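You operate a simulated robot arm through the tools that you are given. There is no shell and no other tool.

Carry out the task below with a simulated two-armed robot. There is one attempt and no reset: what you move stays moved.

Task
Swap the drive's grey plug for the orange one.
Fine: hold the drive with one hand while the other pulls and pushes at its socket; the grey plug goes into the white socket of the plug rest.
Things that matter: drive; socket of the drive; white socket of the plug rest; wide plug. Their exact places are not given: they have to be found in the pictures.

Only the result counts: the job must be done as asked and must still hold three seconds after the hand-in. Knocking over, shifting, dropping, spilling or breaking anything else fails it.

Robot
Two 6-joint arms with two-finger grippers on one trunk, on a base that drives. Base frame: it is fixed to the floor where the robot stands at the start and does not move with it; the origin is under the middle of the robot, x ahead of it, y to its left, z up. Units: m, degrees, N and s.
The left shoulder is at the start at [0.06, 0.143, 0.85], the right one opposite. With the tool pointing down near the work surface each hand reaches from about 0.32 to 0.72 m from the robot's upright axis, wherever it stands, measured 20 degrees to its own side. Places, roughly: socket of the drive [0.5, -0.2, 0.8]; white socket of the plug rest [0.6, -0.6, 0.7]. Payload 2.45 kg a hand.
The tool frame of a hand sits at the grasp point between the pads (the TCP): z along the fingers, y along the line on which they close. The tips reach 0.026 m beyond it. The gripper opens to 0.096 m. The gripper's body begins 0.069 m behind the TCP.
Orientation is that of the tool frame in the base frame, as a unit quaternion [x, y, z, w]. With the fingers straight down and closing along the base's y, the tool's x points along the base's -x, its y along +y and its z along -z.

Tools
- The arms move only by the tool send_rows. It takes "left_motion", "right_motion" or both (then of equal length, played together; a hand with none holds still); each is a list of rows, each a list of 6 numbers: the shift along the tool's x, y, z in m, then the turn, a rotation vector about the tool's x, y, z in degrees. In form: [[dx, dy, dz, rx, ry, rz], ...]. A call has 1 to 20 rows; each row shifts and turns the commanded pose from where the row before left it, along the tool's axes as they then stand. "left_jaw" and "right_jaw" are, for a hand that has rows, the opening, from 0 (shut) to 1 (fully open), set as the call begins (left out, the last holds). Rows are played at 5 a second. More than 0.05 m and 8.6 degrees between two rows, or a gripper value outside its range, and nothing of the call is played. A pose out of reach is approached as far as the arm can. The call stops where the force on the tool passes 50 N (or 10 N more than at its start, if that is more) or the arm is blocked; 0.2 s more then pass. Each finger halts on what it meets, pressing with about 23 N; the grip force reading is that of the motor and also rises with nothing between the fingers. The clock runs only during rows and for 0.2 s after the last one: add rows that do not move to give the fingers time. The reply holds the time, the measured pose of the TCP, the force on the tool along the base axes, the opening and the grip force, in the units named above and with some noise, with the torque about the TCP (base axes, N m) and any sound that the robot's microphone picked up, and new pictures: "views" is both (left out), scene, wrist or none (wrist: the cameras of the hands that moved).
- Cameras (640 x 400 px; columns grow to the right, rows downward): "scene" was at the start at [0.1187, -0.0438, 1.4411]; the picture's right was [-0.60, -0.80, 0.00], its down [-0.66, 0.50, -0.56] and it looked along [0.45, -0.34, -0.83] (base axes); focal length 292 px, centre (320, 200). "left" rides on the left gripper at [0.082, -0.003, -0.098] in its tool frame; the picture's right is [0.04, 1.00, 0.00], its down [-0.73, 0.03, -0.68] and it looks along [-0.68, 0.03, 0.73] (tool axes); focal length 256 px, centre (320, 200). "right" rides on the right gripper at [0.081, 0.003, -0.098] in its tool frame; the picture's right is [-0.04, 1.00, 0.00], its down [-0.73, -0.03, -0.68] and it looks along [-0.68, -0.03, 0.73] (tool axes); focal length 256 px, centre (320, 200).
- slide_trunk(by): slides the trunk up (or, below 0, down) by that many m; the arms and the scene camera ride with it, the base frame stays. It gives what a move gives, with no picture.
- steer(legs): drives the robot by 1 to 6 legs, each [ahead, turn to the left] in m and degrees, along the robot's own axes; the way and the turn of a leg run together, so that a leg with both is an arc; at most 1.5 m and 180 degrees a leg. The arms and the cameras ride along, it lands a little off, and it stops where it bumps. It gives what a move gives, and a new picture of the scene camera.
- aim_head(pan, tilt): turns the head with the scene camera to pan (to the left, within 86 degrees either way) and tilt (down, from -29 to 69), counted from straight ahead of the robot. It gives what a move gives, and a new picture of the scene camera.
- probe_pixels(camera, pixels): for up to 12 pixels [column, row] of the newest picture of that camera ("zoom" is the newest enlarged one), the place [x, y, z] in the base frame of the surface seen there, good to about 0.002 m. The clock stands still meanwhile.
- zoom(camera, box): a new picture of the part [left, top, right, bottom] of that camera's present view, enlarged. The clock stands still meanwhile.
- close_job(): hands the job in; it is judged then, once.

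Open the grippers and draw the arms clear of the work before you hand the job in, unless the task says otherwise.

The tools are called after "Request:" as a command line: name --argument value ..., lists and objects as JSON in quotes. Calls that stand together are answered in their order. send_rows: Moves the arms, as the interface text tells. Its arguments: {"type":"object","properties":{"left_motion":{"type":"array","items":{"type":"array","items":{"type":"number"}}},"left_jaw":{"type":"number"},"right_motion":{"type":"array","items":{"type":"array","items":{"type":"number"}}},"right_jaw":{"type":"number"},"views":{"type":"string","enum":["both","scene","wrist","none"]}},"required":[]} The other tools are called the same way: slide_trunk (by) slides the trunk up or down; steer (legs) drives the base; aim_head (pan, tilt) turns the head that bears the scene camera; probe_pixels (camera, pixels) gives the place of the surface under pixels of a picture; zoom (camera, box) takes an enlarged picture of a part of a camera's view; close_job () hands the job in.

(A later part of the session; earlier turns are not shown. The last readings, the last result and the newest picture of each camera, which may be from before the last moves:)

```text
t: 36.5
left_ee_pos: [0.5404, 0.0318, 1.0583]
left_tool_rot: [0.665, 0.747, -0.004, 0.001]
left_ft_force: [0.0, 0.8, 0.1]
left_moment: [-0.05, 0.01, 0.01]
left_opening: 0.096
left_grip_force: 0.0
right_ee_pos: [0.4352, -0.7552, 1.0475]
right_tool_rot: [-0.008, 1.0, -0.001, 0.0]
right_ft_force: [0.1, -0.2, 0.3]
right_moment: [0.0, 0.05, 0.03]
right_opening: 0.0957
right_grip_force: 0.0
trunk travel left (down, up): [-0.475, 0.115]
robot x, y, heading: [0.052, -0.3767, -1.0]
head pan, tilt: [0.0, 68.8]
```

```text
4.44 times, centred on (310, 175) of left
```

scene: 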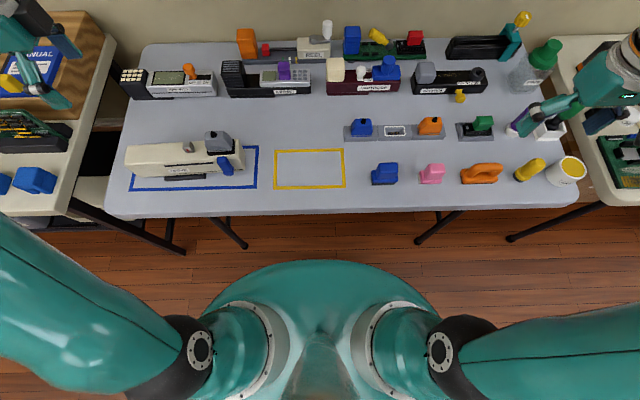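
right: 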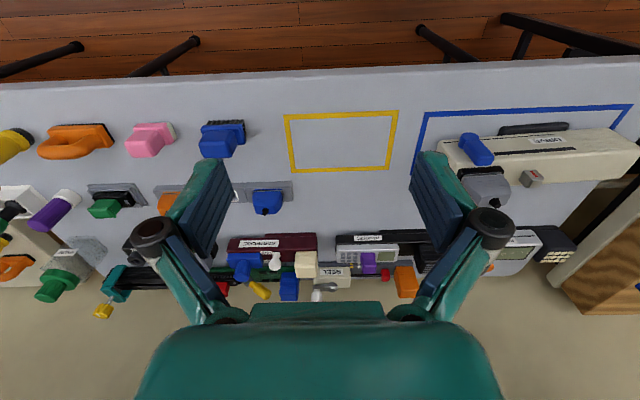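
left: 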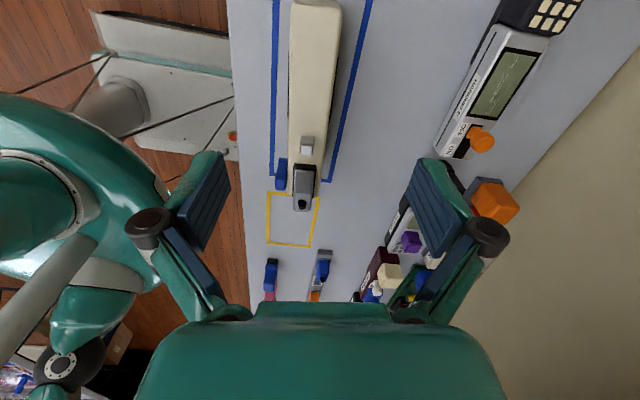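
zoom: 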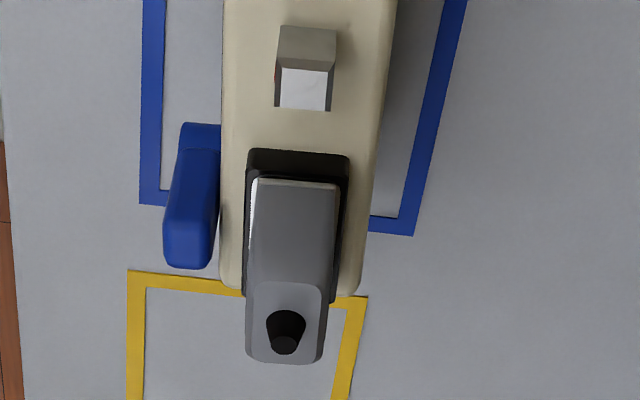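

The drive's front edge runs from (y 0.071, x 0.503) to (y −0.117, x 0.513): yaw ≈ +3.1°, width ≈0.053, and the centre at y=−0.03 is x≈0.5345. I align the left hand to it and lower to z≈0.90, while the right hand turns −92.4° so its fingers close along x.

Request:
send_rows --left_motion '[[0, 0, 0, 0, 0, 3.4], [-0.01535, -0.00233, 0.0395, 0, 0, 0], [-0.01535, -0.00233, 0.0395, 0, 0, 0], [-0.01535, -0.00233, 0.0395, 0, 0, 0], [-0.01535, -0.00233, 0.0395, 0, 0, 0], [0, 0, 0, 0, 0, 0], [0, 0, 0, 0, 0, 0], [0, 0, 0, 0, 0, 0], [0, 0, 0, 0, 0, 0], [0, 0, 0, 0, 0, 0], [0, 0, 0, 0, 0, 0]]' --right_motion '[[0, 0, 0, 0, 0, -8.5], [0, 0, 0, 0, 0, -8.5], [0, 0, 0, 0, 0, -8.5], [0, 0, 0, 0, 0, -8.5], [0, 0, 0, 0, 0, -8.5], [0, 0, 0, 0, 0, -8.5], [0, 0, 0, 0, 0, -8.5], [0, 0, 0, 0, 0, -8.5], [0, 0, 0, 0, 0, -8.5], [0, 0, 0, 0, 0, -8.5], [0, 0, 0, 0, 0, -7.4]]' --left_jaw 1 --right_jaw 1 --views "both"

```text
t: 38.9
left_ee_pos: [0.5337, -0.0328, 0.9024]
left_tool_rot: [0.686, 0.728, -0.003, 0.0]
left_ft_force: [-1.0, -0.5, 0.3]
left_moment: [0.02, 0.01, -0.02]
left_opening: 0.096
left_grip_force: 0.0
right_ee_pos: [0.4352, -0.7562, 1.0469]
right_tool_rot: [0.728, -0.686, 0.0, 0.0]
right_ft_force: [-0.4, 0.5, -0.7]
right_moment: [-0.01, -0.04, 0.01]
right_opening: 0.0959
right_grip_force: 0.0
trunk travel left (down, up): [-0.475, 0.115]
robot x, y, heading: [0.0514, -0.3727, -0.9]
head pan, tilt: [0.0, 68.8]
```

scene: 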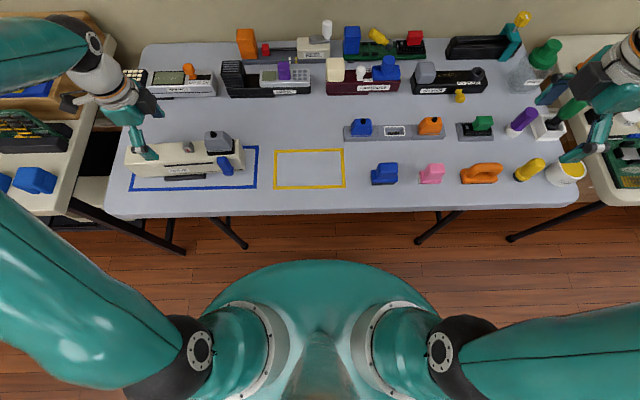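
right: 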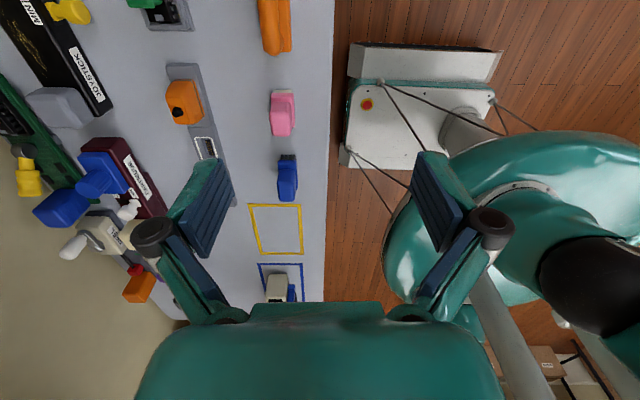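
left: 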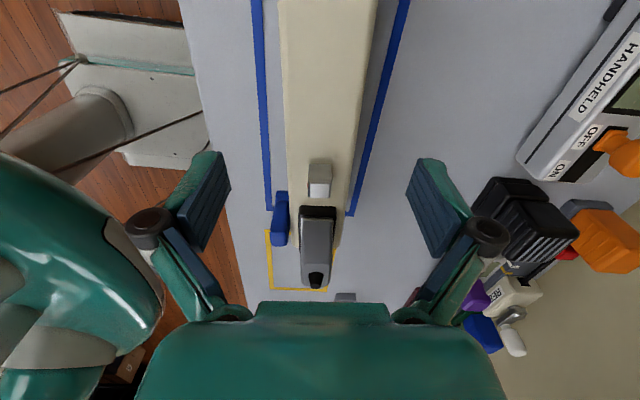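

Both hands are aligned (left at 93.4°, right at 273.4°). The drive is centred between the open left fingers, so I lower the left hand to z≈0.797.

Request:
send_rows --left_motion '[[0, 0.0005, 0.0265, 0, 0, 0], [0, 0.0005, 0.0265, 0, 0, 0], [0, 0, 0.0265, 0, 0, 0], [0, 0, 0.026, 0, 0, 0], [0, 0, 0, 0, 0, 0]]' --views "both"

```text
t: 40.1
left_ee_pos: [0.5334, -0.0326, 0.7965]
left_tool_rot: [0.686, 0.728, -0.003, 0.0]
left_ft_force: [0.5, 0.5, 0.2]
left_moment: [0.01, 0.02, 0.0]
left_opening: 0.0961
left_grip_force: 0.1
right_ee_pos: [0.4346, -0.7553, 1.0481]
right_tool_rot: [0.727, -0.687, 0.0, 0.001]
right_ft_force: [-0.1, -0.1, 0.1]
right_moment: [0.02, 0.01, -0.01]
right_opening: 0.0961
right_grip_force: 0.0
trunk travel left (down, up): [-0.475, 0.115]
robot x, y, heading: [0.0576, -0.3744, -1.2]
head pan, tilt: [0.0, 68.8]
```

scene: 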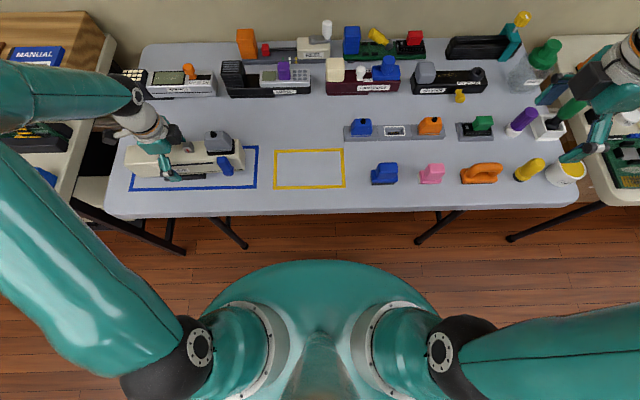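
left: 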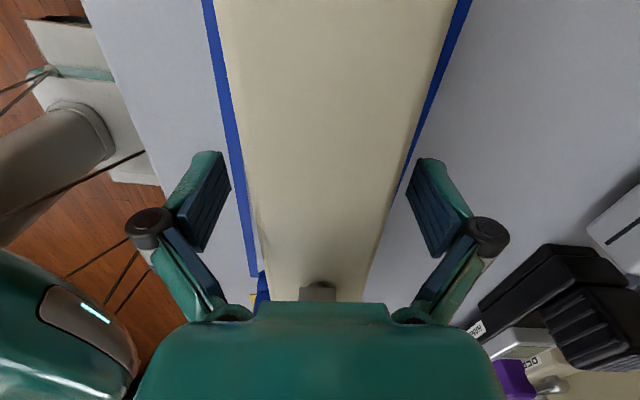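

The fingers straddle the drive. I close the left gripper on it and hold.

Request:
send_rows --left_motion '[[0, 0, 0, 0, 0, 0], [0, 0, 0, 0, 0, 0], [0, 0, 0, 0, 0, 0], [0, 0, 0, 0, 0, 0], [0, 0, 0, 0, 0, 0]]' --left_jaw 0 --views "both"

```text
t: 41.3
left_ee_pos: [0.5349, -0.0334, 0.7966]
left_tool_rot: [0.686, 0.728, -0.002, 0.0]
left_ft_force: [0.9, -0.4, 0.3]
left_moment: [-0.01, -0.16, -0.01]
left_opening: 0.0555
left_grip_force: 22.7
right_ee_pos: [0.4354, -0.7554, 1.0473]
right_tool_rot: [0.726, -0.687, 0.0, 0.0]
right_ft_force: [-0.8, 0.5, -0.6]
right_moment: [0.01, 0.0, 0.04]
right_opening: 0.0961
right_grip_force: 0.0
trunk travel left (down, up): [-0.475, 0.115]
robot x, y, heading: [0.0531, -0.3757, -1.0]
head pan, tilt: [0.0, 68.8]
```

scene: 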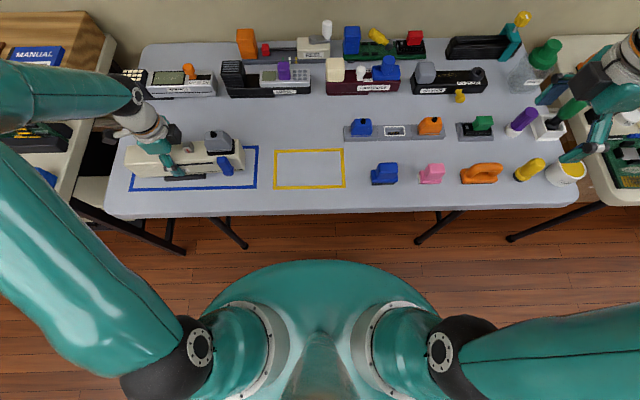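
left: 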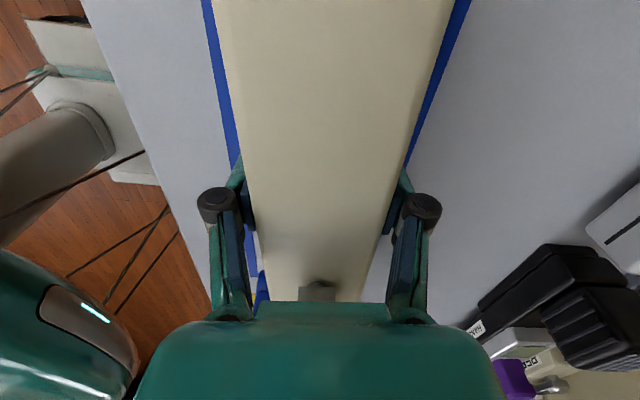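

The drive is held (opening 0.0555, grip 22.7 N). I re-measure the grey plug from the scene camera.

Request:
zoom --camera "scene" --box '[185, 120, 255, 180]'

Request:
probe_pixels --camera "zoom" --pixels '[[175, 70], [130, 190], [330, 190], [350, 185], [340, 105], [130, 90], [235, 90], [200, 140], [150, 225], [370, 215], [170, 150], [280, 150]]'

```text
6.67 times, centred on (220, 150) of scene
```

zoom: 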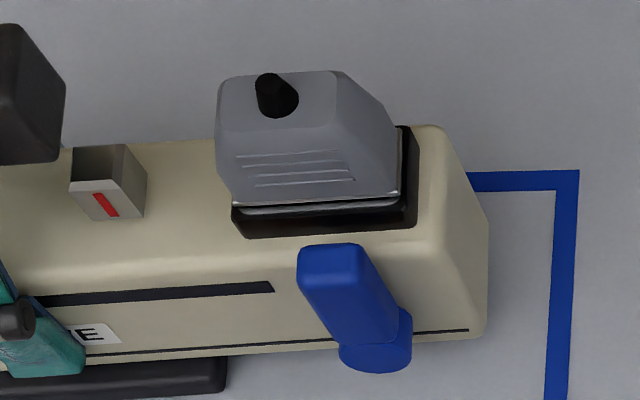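

```text
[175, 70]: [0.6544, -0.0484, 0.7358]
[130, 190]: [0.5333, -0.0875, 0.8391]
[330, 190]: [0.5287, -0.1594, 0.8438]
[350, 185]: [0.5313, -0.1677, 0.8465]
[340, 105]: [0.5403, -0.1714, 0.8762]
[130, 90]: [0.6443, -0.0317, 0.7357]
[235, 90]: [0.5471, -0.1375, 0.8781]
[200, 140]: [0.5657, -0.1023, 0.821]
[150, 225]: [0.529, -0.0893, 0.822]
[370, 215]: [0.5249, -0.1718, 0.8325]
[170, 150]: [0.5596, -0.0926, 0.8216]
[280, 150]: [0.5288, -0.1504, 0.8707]
```

I'll probe more plug points: front face edges, top face, nub and bezel corners.

Request:
probe_pixels --camera "zoom" --pixels '[[240, 185], [390, 180], [225, 85], [340, 80], [320, 110], [275, 95], [242, 233], [412, 225], [408, 132], [250, 130], [310, 80], [370, 125]]'

Request:
probe_pixels --camera "left" --pixels '[[320, 285], [305, 295], [333, 295], [260, 290], [340, 200], [250, 100], [430, 100]]'

```text
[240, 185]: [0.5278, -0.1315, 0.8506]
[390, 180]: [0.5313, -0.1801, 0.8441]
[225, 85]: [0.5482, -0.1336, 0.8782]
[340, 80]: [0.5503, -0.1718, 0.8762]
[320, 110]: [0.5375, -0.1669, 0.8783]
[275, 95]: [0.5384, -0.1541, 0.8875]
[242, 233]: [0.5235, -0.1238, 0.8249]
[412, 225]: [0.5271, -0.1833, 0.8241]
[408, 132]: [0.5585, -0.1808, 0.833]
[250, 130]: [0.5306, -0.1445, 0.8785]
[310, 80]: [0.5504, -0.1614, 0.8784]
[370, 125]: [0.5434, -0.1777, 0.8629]
```

```text
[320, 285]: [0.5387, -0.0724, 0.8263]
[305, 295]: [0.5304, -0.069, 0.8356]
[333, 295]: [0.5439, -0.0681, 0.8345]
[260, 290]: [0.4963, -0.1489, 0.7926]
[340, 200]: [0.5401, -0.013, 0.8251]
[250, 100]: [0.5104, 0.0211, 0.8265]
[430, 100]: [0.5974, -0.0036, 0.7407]
```

Grey plug centre ≈[0.541,−0.154], body z 0.835–0.878; bezel top 0.834. I bring the right hand at height over to it with the jaw at 0.6.

Request:
send_rows --right_motion '[[-0.0457, -0.01085, 0, 0, 0, 0], [-0.0457, -0.01085, 0, 0, 0, 0], [-0.0457, -0.01085, 0, 0, 0, 0], [-0.0457, -0.01085, 0, 0, 0, 0], [-0.0457, -0.01085, 0, 0, 0, 0], [-0.0457, -0.01085, 0, 0, 0, 0], [-0.0457, -0.01085, 0, 0, 0, 0], [-0.0457, -0.01085, 0, 0, 0, 0], [-0.0457, -0.01085, 0, 0, 0, 0], [-0.0457, -0.01085, 0, 0, 0, 0], [-0.0457, -0.01085, 0, 0, 0, 0], [-0.0457, -0.01085, 0, 0, 0, 0], [-0.0456, -0.0109, 0, 0, 0, 0], [0, 0, 0, 0, 0, 0]]' --right_jaw 0.6 --views "both"

```text
t: 43.9
left_ee_pos: [0.534, -0.0309, 0.7969]
left_tool_rot: [0.686, 0.728, -0.004, 0.0]
left_ft_force: [-1.6, -1.0, 6.5]
left_moment: [-0.46, 0.22, -0.15]
left_opening: 0.0557
left_grip_force: 23.5
right_ee_pos: [0.5562, -0.2996, 1.1848]
right_tool_rot: [-0.67, 0.732, 0.007, 0.125]
right_ft_force: [-0.5, -0.2, -0.7]
right_moment: [-0.05, 0.08, 0.0]
right_opening: 0.0577
right_grip_force: 0.0
right hand out of reach, approached as far as the arm can: row 12, 13
trunk travel left (down, up): [-0.475, 0.115]
robot x, y, heading: [0.054, -0.3747, -0.9]
head pan, tilt: [0.0, 68.8]
stopped in row 13 (right hand): the arm was blocked; the commanded pose is now the measured one
```

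scene: 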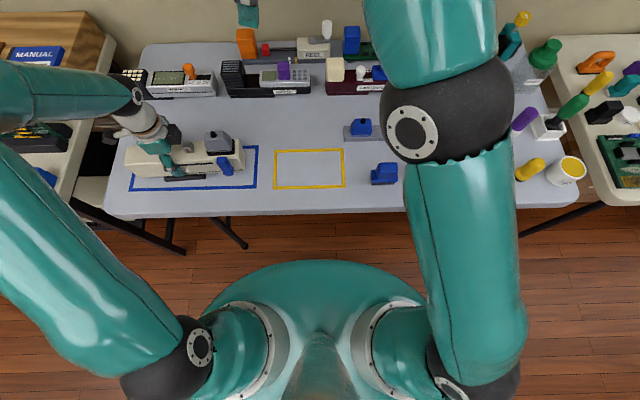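
right: 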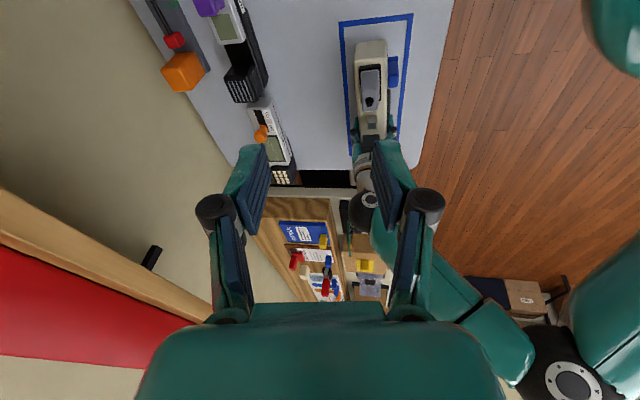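

The hand ran out of reach because it was too high (z 1.18, tilted ~14°); below it is empty table. I set it upright again while lowering to z≈0.94 at y≈−0.30.

Request:
send_rows --right_motion '[[0.0087, 0.0071, 0.0436, -3.3, 3.5, -2.8], [0.0058, 0.0047, 0.0445, -3.3, 3.5, -2.8], [0.0029, 0.0024, 0.045, -3.3, 3.5, -2.8], [0, 0.005, 0.036, 0, 0, 0], [0, 0.005, 0.036, 0, 0, 0], [0, 0.005, 0.036, 0, 0, 0], [0, 0, 0, 0, 0, 0]]' --views "both"

```text
t: 45.5
left_ee_pos: [0.5342, -0.0329, 0.7963]
left_tool_rot: [0.687, 0.727, -0.002, 0.0]
left_ft_force: [-0.6, 0.3, -0.8]
left_moment: [0.12, 0.04, -0.03]
left_opening: 0.0555
left_grip_force: 23.5
right_ee_pos: [0.5388, -0.2965, 0.9378]
right_tool_rot: [0.729, -0.684, 0.0, 0.003]
right_ft_force: [1.1, 0.9, -0.7]
right_moment: [0.01, 0.01, 0.03]
right_opening: 0.0577
right_grip_force: 0.0
trunk travel left (down, up): [-0.475, 0.115]
robot x, y, heading: [0.0576, -0.3747, -1.4]
head pan, tilt: [0.0, 68.8]
```

scene: 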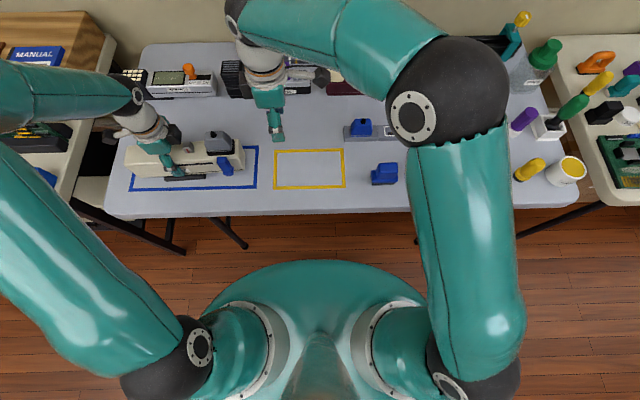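
right: 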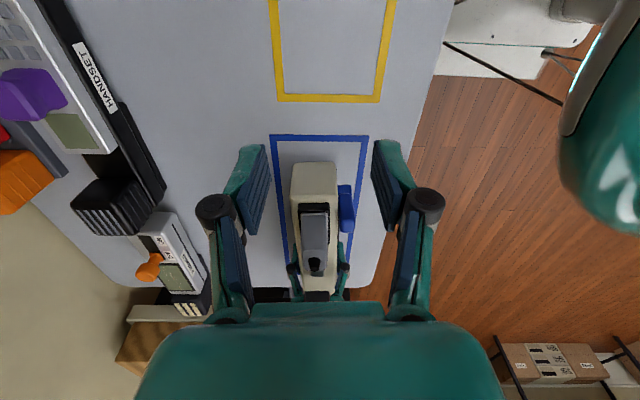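

Upright at [0.539,−0.297,0.938], aligned. I move it along to above the grey plug at y≈−0.154, z≈0.928.

Request:
send_rows --right_motion '[[-0.0284, -0.0022, 0.002, 0, 0, 0], [-0.0284, -0.0022, 0.002, 0, 0, 0], [-0.0284, -0.0022, 0.002, 0, 0, 0], [-0.0284, -0.0022, 0.002, 0, 0, 0], [-0.0284, -0.0022, 0.002, 0, 0, 0], [0, 0, 0, 0, 0, 0]]' --views "both"

```text
t: 46.5
left_ee_pos: [0.535, -0.0324, 0.7958]
left_tool_rot: [0.686, 0.728, -0.001, 0.0]
left_ft_force: [3.0, 0.0, 4.2]
left_moment: [0.44, 0.22, 0.0]
left_opening: 0.056
left_grip_force: 23.1
right_ee_pos: [0.5989, -0.2679, 0.9246]
right_tool_rot: [-0.665, 0.746, 0.021, -0.002]
right_ft_force: [0.2, -0.5, 0.4]
right_moment: [0.02, -0.03, -0.03]
right_opening: 0.0575
right_grip_force: 0.0
trunk travel left (down, up): [-0.475, 0.115]
robot x, y, heading: [0.0548, -0.3772, -1.2]
head pan, tilt: [0.0, 68.8]
stopped in row 5 (right hand): the arm was blocked; the commanded pose is now the measured one
```

scene: 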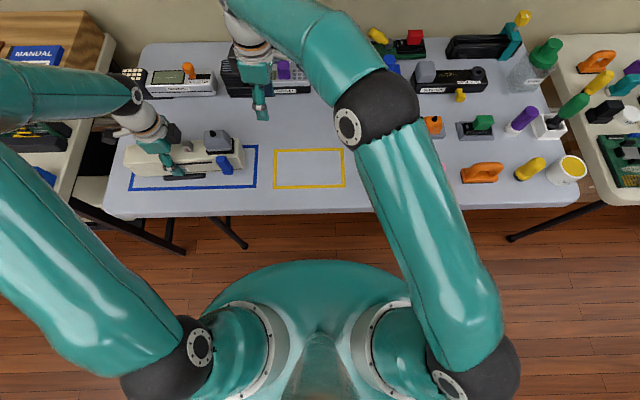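
right: 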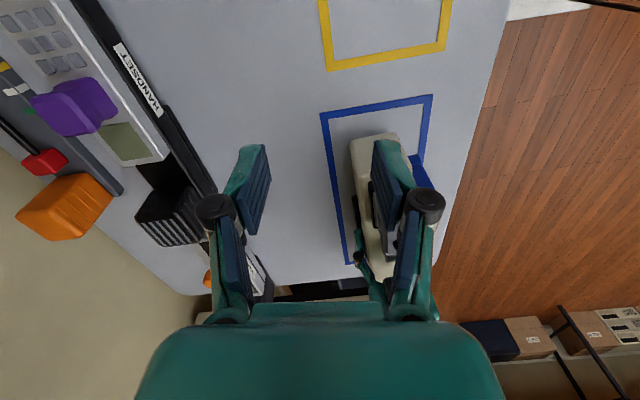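

All the stalls happen at a shoulder pan ~28° inward (right hand near y≈−0.27), so it's a pan limit; turning the robot ~20° left would put both drive and rest within range. I release the drive, raise the left hand, and bring the right hand back upright to about [0.50,−0.45,0.98].

Request:
send_rows --left_motion '[[0, 0, 0, 0, 0, 0], [0, 0, 0, 0, 0, 0], [0, 0, 0, 0, 0, 0], [0, 0, -0.036, 0, 0, 0], [0, 0, -0.036, 0, 0, 0], [0, 0, -0.036, 0, 0, 0], [0, 0, -0.036, 0, 0, 0]]' --right_motion '[[0.0381, 0.0158, -0.0114, 0, 0, 0], [0.0381, 0.0158, -0.0114, 0, 0, 0], [0.0381, 0.0158, -0.0114, 0, 0, 0], [0.0381, 0.0158, -0.0114, 0, 0, 0], [0.0381, 0.0158, -0.0114, 0, 0, 0], [0, 0, 0, 0.9, 0.8, -4.95], [0, 0, 0, 0.9, 0.8, -4.95]]' --left_jaw 1 --views "both"

```text
t: 48.1
left_ee_pos: [0.5342, -0.0321, 0.9412]
left_tool_rot: [0.686, 0.727, -0.003, 0.0]
left_ft_force: [1.1, -0.3, 0.4]
left_moment: [-0.01, 0.01, 0.0]
left_opening: 0.0959
left_grip_force: 0.1
right_ee_pos: [0.5003, -0.449, 0.9824]
right_tool_rot: [0.729, -0.684, 0.002, 0.002]
right_ft_force: [0.0, 0.4, -0.6]
right_moment: [0.01, -0.02, 0.02]
right_opening: 0.0574
right_grip_force: 0.1
trunk travel left (down, up): [-0.475, 0.115]
robot x, y, heading: [0.0516, -0.373, -0.9]
head pan, tilt: [0.0, 68.8]
```

scene: 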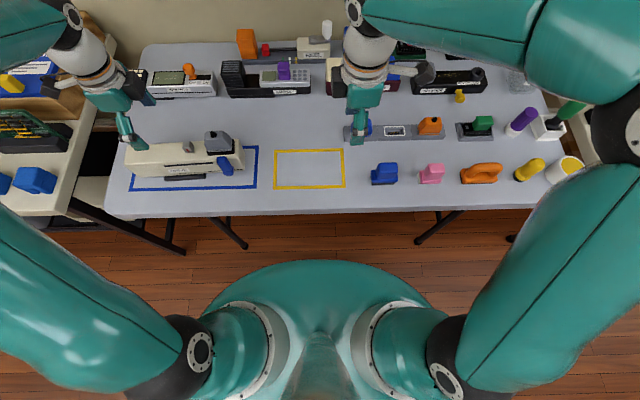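
right: 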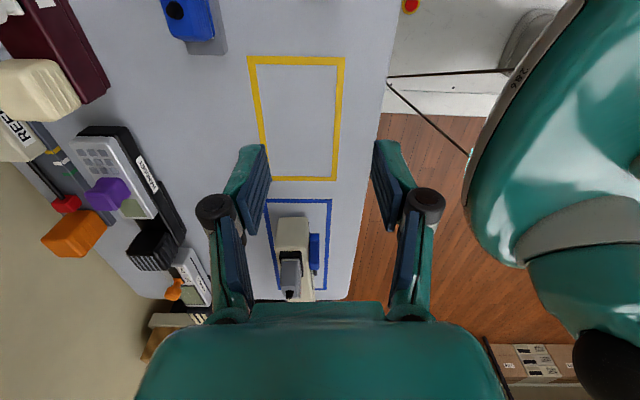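
left: 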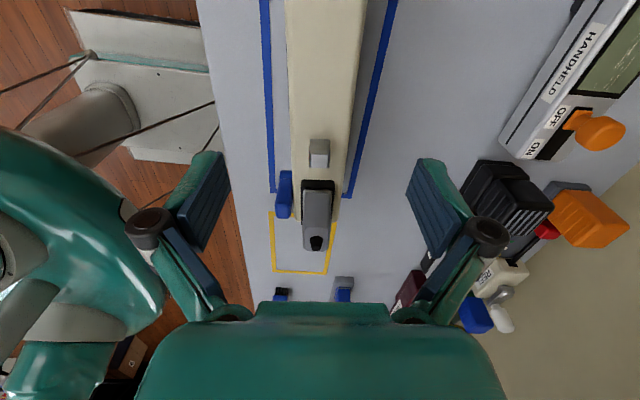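

Both hands are free. Before turning, I'll check where the robot's chassis (white box in the left view) lies relative to the table legs.

Request:
probe_pixels --camera "left" --pixels '[[75, 20], [190, 30], [210, 140], [150, 100], [60, 80], [200, 100], [130, 155]]'

Request:
probe_pixels --camera "right" --pixels '[[395, 30], [392, 90], [405, 110], [480, 110], [450, 60], [385, 150]]'

Request:
zoom --camera "scene" --box '[60, 180, 560, 320]'

```text
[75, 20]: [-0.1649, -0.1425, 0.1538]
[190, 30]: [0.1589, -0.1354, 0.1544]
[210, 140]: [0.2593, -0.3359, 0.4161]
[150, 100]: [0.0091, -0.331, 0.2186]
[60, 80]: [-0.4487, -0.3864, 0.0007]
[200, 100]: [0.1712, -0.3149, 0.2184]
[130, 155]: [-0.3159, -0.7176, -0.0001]
```

```text
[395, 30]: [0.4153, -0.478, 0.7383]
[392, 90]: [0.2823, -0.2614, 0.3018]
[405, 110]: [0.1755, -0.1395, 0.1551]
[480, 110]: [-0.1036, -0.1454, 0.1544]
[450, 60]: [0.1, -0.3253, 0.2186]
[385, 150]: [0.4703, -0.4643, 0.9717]
```

```text
1.28 times, centred on (310, 250) of scene
```

zoom: 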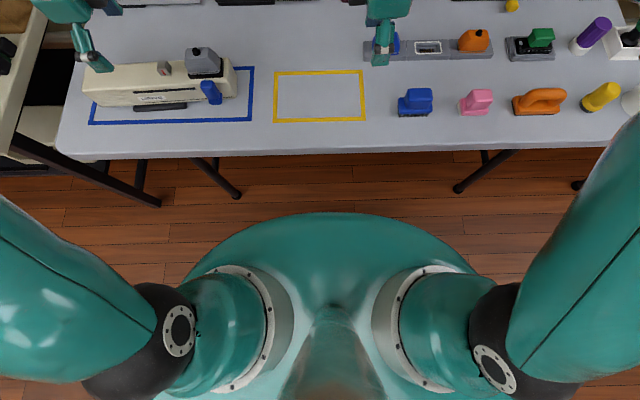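

The chassis is compact (≈±0.23 m) and far from the table legs, so turning in place is safe. I turn left by 20°.

Request:
steer --legs '[[0, 20]]'

```text
t: 49.7
left_ee_pos: [0.3847, 0.111, 0.9394]
left_tool_rot: [0.55, 0.835, -0.004, 0.0]
left_ft_force: [-0.3, 0.9, 0.4]
left_moment: [-0.01, -0.01, 0.04]
left_opening: 0.0961
left_grip_force: 0.1
right_ee_pos: [0.4946, -0.2924, 0.9825]
right_tool_rot: [0.836, -0.548, 0.001, 0.002]
right_ft_force: [0.1, -0.2, 1.1]
right_moment: [-0.04, -0.01, -0.02]
right_opening: 0.0577
right_grip_force: 0.0
trunk travel left (down, up): [-0.475, 0.115]
robot x, y, heading: [0.0565, -0.3916, 18.8]
head pan, tilt: [0.0, 68.8]
```

scene: 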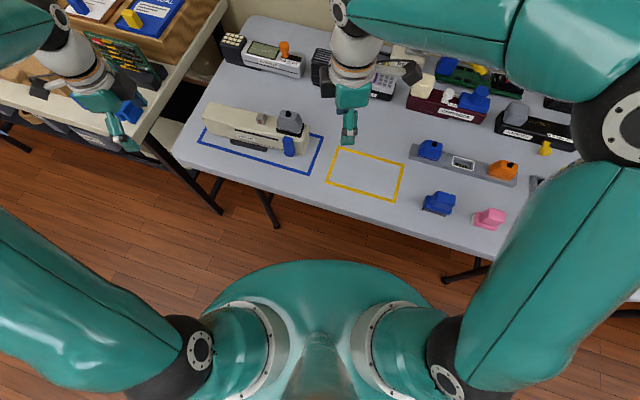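

Heading is now 18.8°. I realign both hands with the drive's axis (left +20.1°, right +20.3° about tool z) and bring the left hand back above the hold spot.

Request:
send_rows --left_motion '[[0, 0, 0, 0, 0, 6.7], [0, 0, 0, 0, 0, 6.7], [0, 0, 0, 0, 0, 6.7], [-0.0303, 0.0283, 0, 0, 0, 0], [-0.0303, 0.0283, 0, 0, 0, 0], [-0.0303, 0.0283, 0, 0, 0, 0], [-0.0303, 0.0283, 0, 0, 0, 0], [-0.0303, 0.0283, 0, 0, 0, 0]]' --right_motion '[[0, 0, 0, 0, 0, 6.77], [0, 0, 0, 0, 0, 6.77], [0, 0, 0, 0, 0, 6.77], [0, 0, 0, 0, 0, 0], [0, 0, 0, 0, 0, 0], [0, 0, 0, 0, 0, 0], [0, 0, 0, 0, 0, 0], [0, 0, 0, 0, 0, 0]]' --left_jaw 1 --views "both"

```text
t: 51.5
left_ee_pos: [0.5346, -0.0319, 0.9392]
left_tool_rot: [0.687, 0.727, -0.002, 0.001]
left_ft_force: [0.2, 0.2, -0.1]
left_moment: [0.03, 0.0, 0.02]
left_opening: 0.0959
left_grip_force: 0.1
right_ee_pos: [0.4955, -0.2907, 0.9811]
right_tool_rot: [0.727, -0.687, 0.001, 0.001]
right_ft_force: [0.2, 0.6, 0.8]
right_moment: [0.02, 0.02, -0.01]
right_opening: 0.0576
right_grip_force: 0.0
trunk travel left (down, up): [-0.475, 0.115]
robot x, y, heading: [0.0556, -0.3914, 18.9]
head pan, tilt: [0.0, 68.8]
```

scene: 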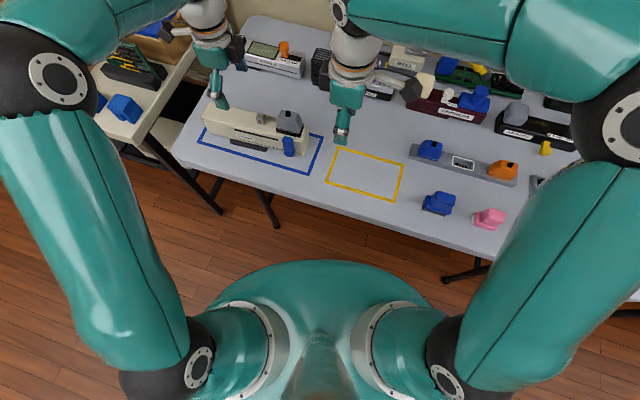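
right: 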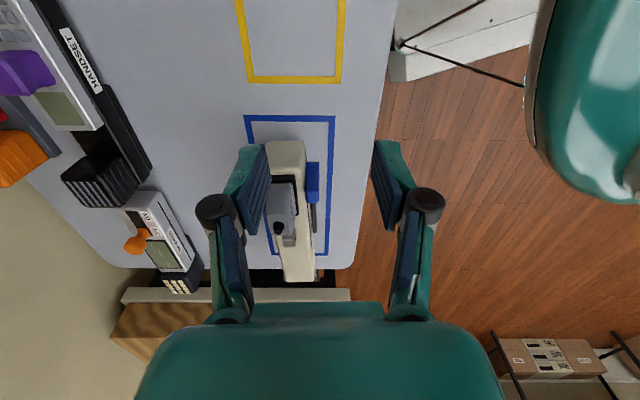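
left: 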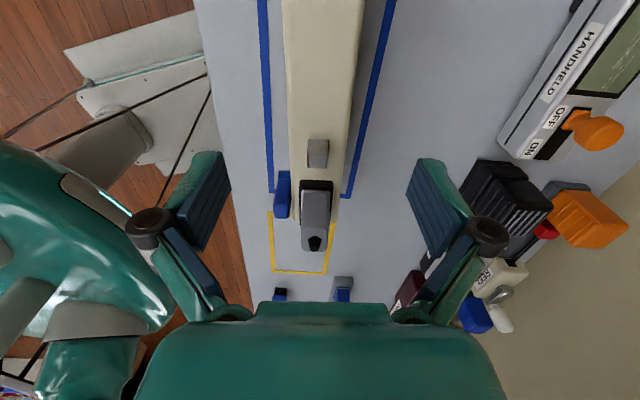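

Aligned (left 93.2°, right 273.3°). I lower the left hand around the drive again (not yet closing) and at the same time bring the right hand to above the grey plug at z≈0.945.

Request:
send_rows --left_motion '[[0, 0, 0.0285, 0, 0, 0], [0, 0, 0.0285, 0, 0, 0], [0, 0, 0.0285, 0, 0, 0], [0, 0, 0.0285, 0, 0, 0], [0, 0, 0.0285, 0, 0, 0], [0, 0, 0, 0, 0, 0], [0, 0, 0, 0, 0, 0], [0, 0, 0, 0, 0, 0], [0, 0, 0, 0, 0, 0], [0, 0, 0, 0, 0, 0]]' --right_motion '[[0, 0, 0, 0, 0, 0], [0, 0, 0, 0, 0, 0], [0, 0, 0, 0, 0, 0], [0, 0, 0.012, 0, 0, 0], [0, 0, 0.024, 0, 0, 0], [-0.0268, -0.01065, 0, 0, 0, 0], [-0.0268, -0.01065, 0, 0, 0, 0], [-0.0268, -0.01065, 0, 0, 0, 0], [-0.0268, -0.01065, 0, 0, 0, 0], [-0.0268, -0.01065, 0, 0, 0, 0]]' --views "both"

```text
t: 53.7
left_ee_pos: [0.5342, -0.0319, 0.7983]
left_tool_rot: [0.686, 0.727, -0.004, 0.001]
left_ft_force: [-0.6, 1.0, -0.3]
left_moment: [-0.03, 0.01, -0.03]
left_opening: 0.0958
left_grip_force: 0.0
right_ee_pos: [0.5402, -0.155, 0.9454]
right_tool_rot: [0.727, -0.686, 0.001, 0.001]
right_ft_force: [0.1, -0.1, -0.4]
right_moment: [0.06, -0.01, 0.03]
right_opening: 0.0577
right_grip_force: 0.1
trunk travel left (down, up): [-0.475, 0.115]
robot x, y, heading: [0.0567, -0.3913, 18.6]
head pan, tilt: [0.0, 68.8]
```

scene: 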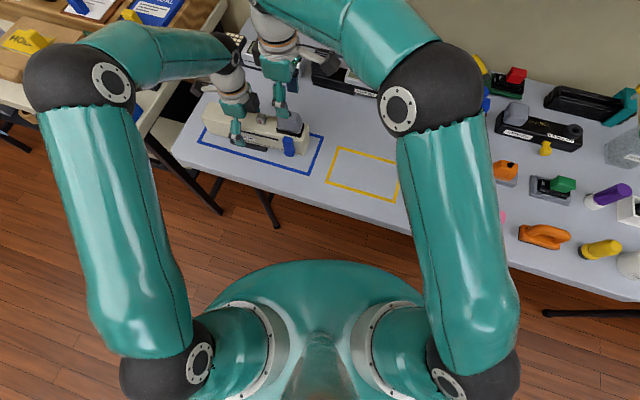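
right: 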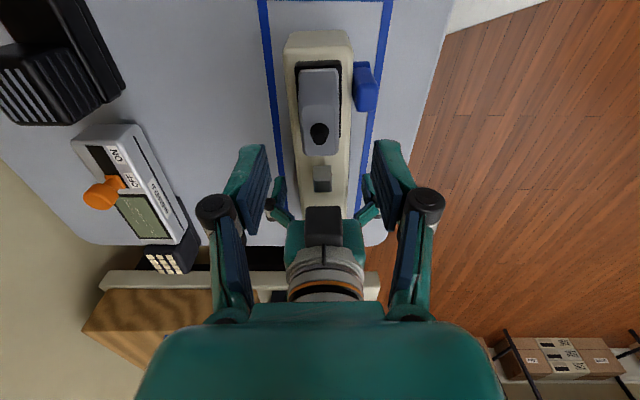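
left: 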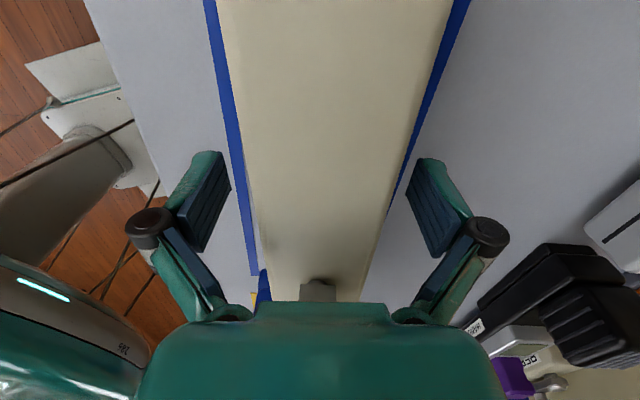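

The right hand reached the spot above the plug. I close the left gripper on the drive and re-check the plug's position from the right wrist camera.

Request:
send_rows --left_motion '[[0, 0, 0, 0, 0, 0], [0, 0, 0, 0, 0, 0], [0, 0, 0, 0, 0, 0], [0, 0, 0, 0, 0, 0], [0, 0, 0, 0, 0, 0]]' --left_jaw 0 --views "none"

Request:
zoom --camera "right" --box '[260, 20, 400, 200]'

```text
t: 54.9
left_ee_pos: [0.5344, -0.0293, 0.7975]
left_tool_rot: [0.686, 0.728, -0.002, 0.001]
left_ft_force: [0.9, 0.6, -0.1]
left_moment: [0.07, -0.29, 0.1]
left_opening: 0.0557
left_grip_force: 22.8
right_ee_pos: [0.542, -0.1546, 0.9458]
right_tool_rot: [0.727, -0.686, 0.002, 0.002]
right_ft_force: [0.1, 0.1, -0.7]
right_moment: [0.0, 0.02, -0.01]
right_opening: 0.0575
right_grip_force: 0.1
trunk travel left (down, up): [-0.475, 0.115]
robot x, y, heading: [0.0526, -0.3928, 18.8]
head pan, tilt: [0.0, 68.8]
```

```text
2.22 times, centred on (330, 110) of right
```

zoom: 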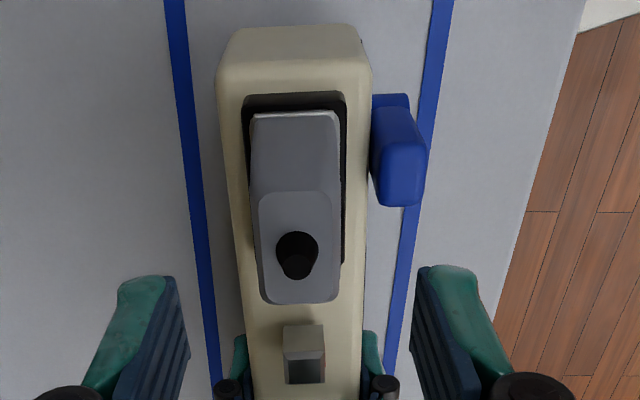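

Request:
probe_pixels --camera "zoom" --pixels '[[262, 200], [335, 200], [262, 295], [335, 295], [297, 260], [254, 120], [334, 118], [248, 97], [344, 97], [297, 200], [297, 298], [240, 60]]'

```text
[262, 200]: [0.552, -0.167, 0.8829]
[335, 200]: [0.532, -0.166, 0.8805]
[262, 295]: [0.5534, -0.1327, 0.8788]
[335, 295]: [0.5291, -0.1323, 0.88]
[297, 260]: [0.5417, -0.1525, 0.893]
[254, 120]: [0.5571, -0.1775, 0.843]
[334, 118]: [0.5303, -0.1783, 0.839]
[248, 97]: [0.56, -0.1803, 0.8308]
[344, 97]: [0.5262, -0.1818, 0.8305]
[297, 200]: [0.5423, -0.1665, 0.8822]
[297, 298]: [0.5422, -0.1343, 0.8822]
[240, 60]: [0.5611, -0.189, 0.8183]
```

The plug is centred at x≈0.542, y≈−0.152, about 0.025–0.027 thick in x. I narrow the right jaw to 0.45 (to stay clear of the blue lever) and lower to z≈0.867.

Request:
send_rows --right_motion '[[0, 0, 0, 0, 0, 0], [-0.0005, 0, 0.0196, 0, 0, 0], [-0.0005, 0, 0.0196, 0, 0, 0], [-0.0005, 0, 0.0196, 0, 0, 0], [-0.0005, 0, 0.0196, 0, 0, 0], [0, 0, 0, 0, 0, 0]]' --right_jaw 0.45 --views "wrist"

```text
t: 56.3
left_ee_pos: [0.5332, -0.0319, 0.7987]
left_tool_rot: [0.686, 0.727, -0.003, 0.001]
left_ft_force: [0.4, -0.3, 0.7]
left_moment: [-0.05, -0.1, 0.0]
left_opening: 0.0559
left_grip_force: 23.4
right_ee_pos: [0.542, -0.1528, 0.867]
right_tool_rot: [0.727, -0.687, 0.002, 0.0]
right_ft_force: [0.0, 0.4, 0.1]
right_moment: [0.01, 0.0, -0.02]
right_opening: 0.0433
right_grip_force: 0.0
trunk travel left (down, up): [-0.475, 0.115]
robot x, y, heading: [0.0544, -0.3927, 18.5]
head pan, tilt: [0.0, 68.8]
```

right: 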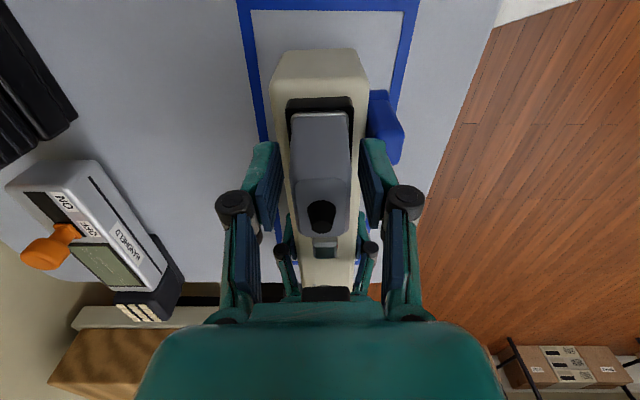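

The plug sits centred between the right fingers (292–352 px vs 278/362). I close the right gripper on it.

Request:
send_rows --right_motion '[[0, 0, 0, 0, 0, 0], [0, 0, 0, 0, 0, 0], [0, 0, 0, 0, 0, 0], [0, 0, 0, 0, 0, 0]]' --right_jaw 0 --views "both"

```text
t: 57.3
left_ee_pos: [0.5338, -0.0317, 0.7988]
left_tool_rot: [0.686, 0.727, -0.003, 0.001]
left_ft_force: [1.7, -0.3, -0.3]
left_moment: [-0.2, 0.1, 0.29]
left_opening: 0.0558
left_grip_force: 23.2
right_ee_pos: [0.5408, -0.1534, 0.8678]
right_tool_rot: [0.727, -0.686, 0.001, 0.002]
right_ft_force: [-3.4, -0.7, -0.9]
right_moment: [0.01, 0.11, 0.06]
right_opening: 0.0264
right_grip_force: 23.2
trunk travel left (down, up): [-0.475, 0.115]
robot x, y, heading: [0.0565, -0.3935, 19.0]
head pan, tilt: [0.0, 68.8]
```

scene: 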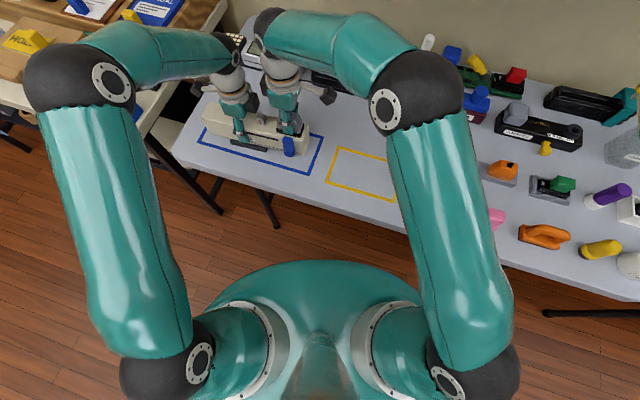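
right: 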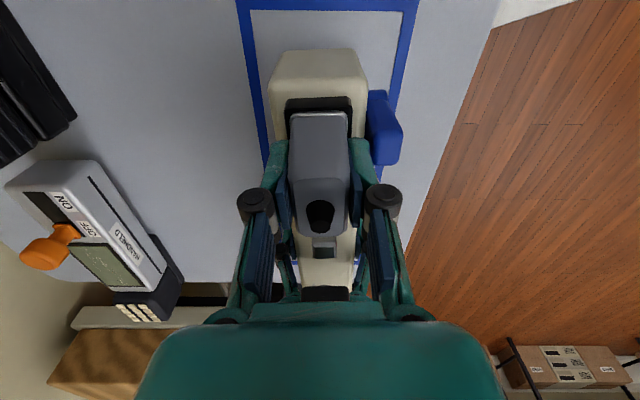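

The grey plug is gripped (0.0264 m, 23 N). I pull straight up in small steps while the left hand holds the drive.

Request:
send_rows --right_motion '[[0, 0, -0.003, 0, 0, 0], [0, 0, -0.003, 0, 0, 0], [0, 0, -0.003, 0, 0, 0], [0, 0, -0.003, 0, 0, 0]]' --views "both"

```text
t: 58.3
left_ee_pos: [0.5335, -0.0314, 0.7994]
left_tool_rot: [0.686, 0.727, -0.003, 0.001]
left_ft_force: [1.1, -0.7, 2.0]
left_moment: [-0.23, -0.21, 0.02]
left_opening: 0.0557
left_grip_force: 23.0
right_ee_pos: [0.5414, -0.1539, 0.8805]
right_tool_rot: [0.728, -0.686, 0.002, 0.0]
right_ft_force: [1.0, -0.9, 0.5]
right_moment: [0.0, 0.01, -0.02]
right_opening: 0.0259
right_grip_force: 23.1
trunk travel left (down, up): [-0.475, 0.115]
robot x, y, heading: [0.0551, -0.3913, 18.8]
head pan, tilt: [0.0, 68.8]
```

scene: 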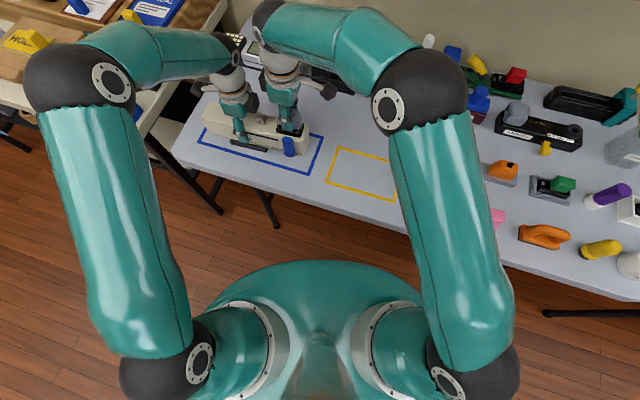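
right: 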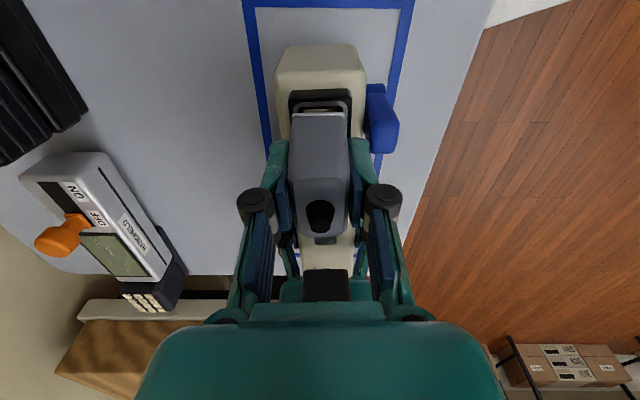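

The plug came up with the hand (force ≈0), its base now showing above the socket. I lift it another 3 cm and inspect.

Request:
send_rows --right_motion '[[0, 0, -0.006, 0, 0, 0], [0, 0, -0.008, 0, 0, 0], [0, 0, -0.01, 0, 0, 0], [0, 0, -0.01, 0, 0, 0]]' --views "both"

Request:
zoom --camera "right" --box '[240, 30, 420, 280]'

Request:
zoom --camera "scene" --box '[190, 50, 350, 170]'

```text
t: 59.3
left_ee_pos: [0.5344, -0.0318, 0.7987]
left_tool_rot: [0.686, 0.727, -0.003, 0.001]
left_ft_force: [0.8, 0.8, 1.5]
left_moment: [0.25, -0.03, 0.04]
left_opening: 0.0559
left_grip_force: 22.9
right_ee_pos: [0.5407, -0.1527, 0.9138]
right_tool_rot: [0.727, -0.686, 0.002, 0.002]
right_ft_force: [0.0, 0.1, -1.3]
right_moment: [0.03, 0.0, -0.01]
right_opening: 0.0264
right_grip_force: 23.2
trunk travel left (down, up): [-0.475, 0.115]
robot x, y, heading: [0.0544, -0.3921, 18.7]
head pan, tilt: [0.0, 68.8]
```

scene: 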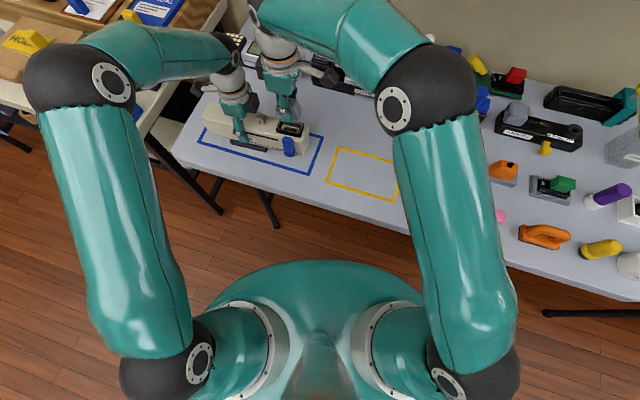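
right: 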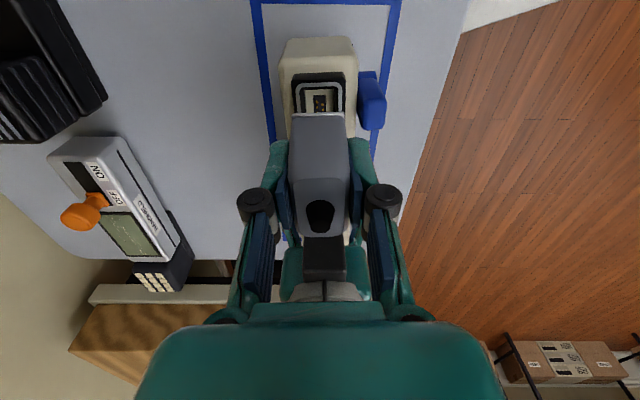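

```text
1.60 times, centred on (330, 155) of right
```

zoom: 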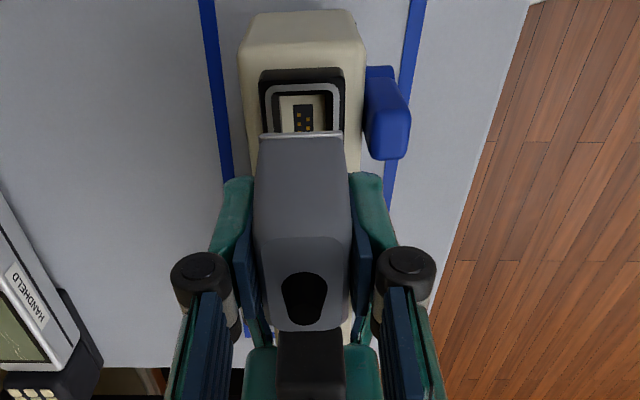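

```text
3.33 times, centred on (270, 110) of scene
```

zoom: 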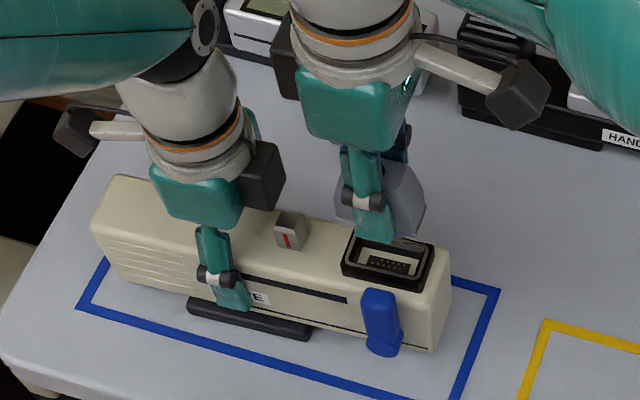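

The grey plug is out and the drive's socket is visible. Keeping the drive held, I carry the plug at z≈0.93 to above the white socket near [0.630,−0.591], turning +2.8° to match the rest's yaw.

Request:
send_rows --right_motion '[[0, 0, -0.008, 0, 0, 0], [0, 0, -0.008, 0, 0, 2.8], [0.0366, -0.0071, 0, 0, 0, 0], [0.0366, -0.0071, 0, 0, 0, 0], [0.0366, -0.0071, 0, 0, 0, 0], [0.0366, -0.0071, 0, 0, 0, 0], [0.0366, -0.0071, 0, 0, 0, 0], [0.0366, -0.0071, 0, 0, 0, 0], [0.0366, -0.0071, 0, 0, 0, 0], [0.0366, -0.0071, 0, 0, 0, 0], [0.0366, -0.0071, 0, 0, 0, 0], [0.0366, -0.0071, 0, 0, 0, 0], [0.0366, -0.0071, 0, 0, 0, 0], [0.0366, -0.0071, 0, 0, 0, 0], [0, 0, 0, 0, 0, 0]]' --views "both"

```text
t: 62.5
left_ee_pos: [0.534, -0.0314, 0.798]
left_tool_rot: [0.686, 0.728, -0.003, 0.0]
left_ft_force: [-0.9, 0.3, -1.1]
left_moment: [-0.01, -0.01, -0.01]
left_opening: 0.0557
left_grip_force: 23.1
right_ee_pos: [0.6311, -0.5927, 0.9307]
right_tool_rot: [0.71, -0.704, 0.002, 0.002]
right_ft_force: [-0.6, -0.1, -1.0]
right_moment: [-0.03, 0.02, -0.01]
right_opening: 0.0261
right_grip_force: 23.2
trunk travel left (down, up): [-0.475, 0.115]
robot x, y, heading: [0.0548, -0.3921, 18.7]
head pan, tilt: [0.0, 68.8]
```

scene: 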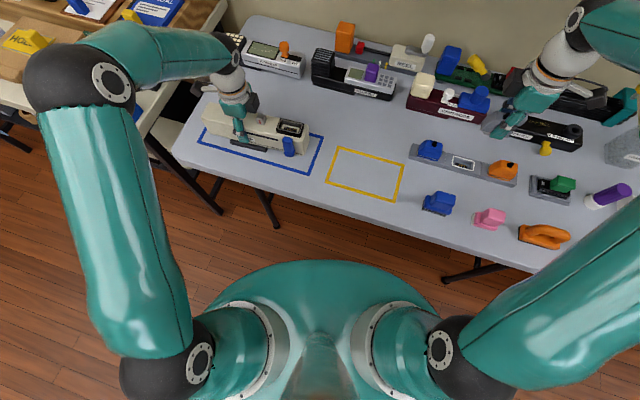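
right: 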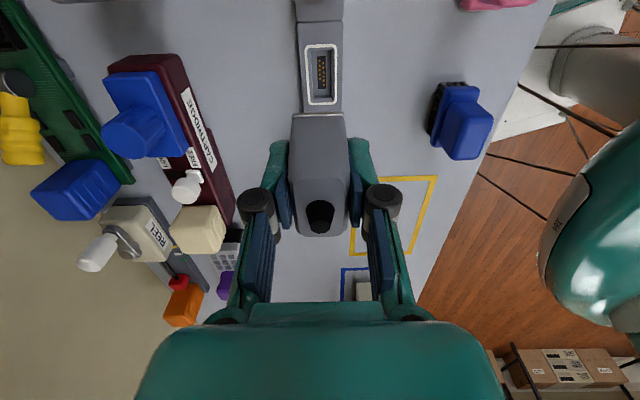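

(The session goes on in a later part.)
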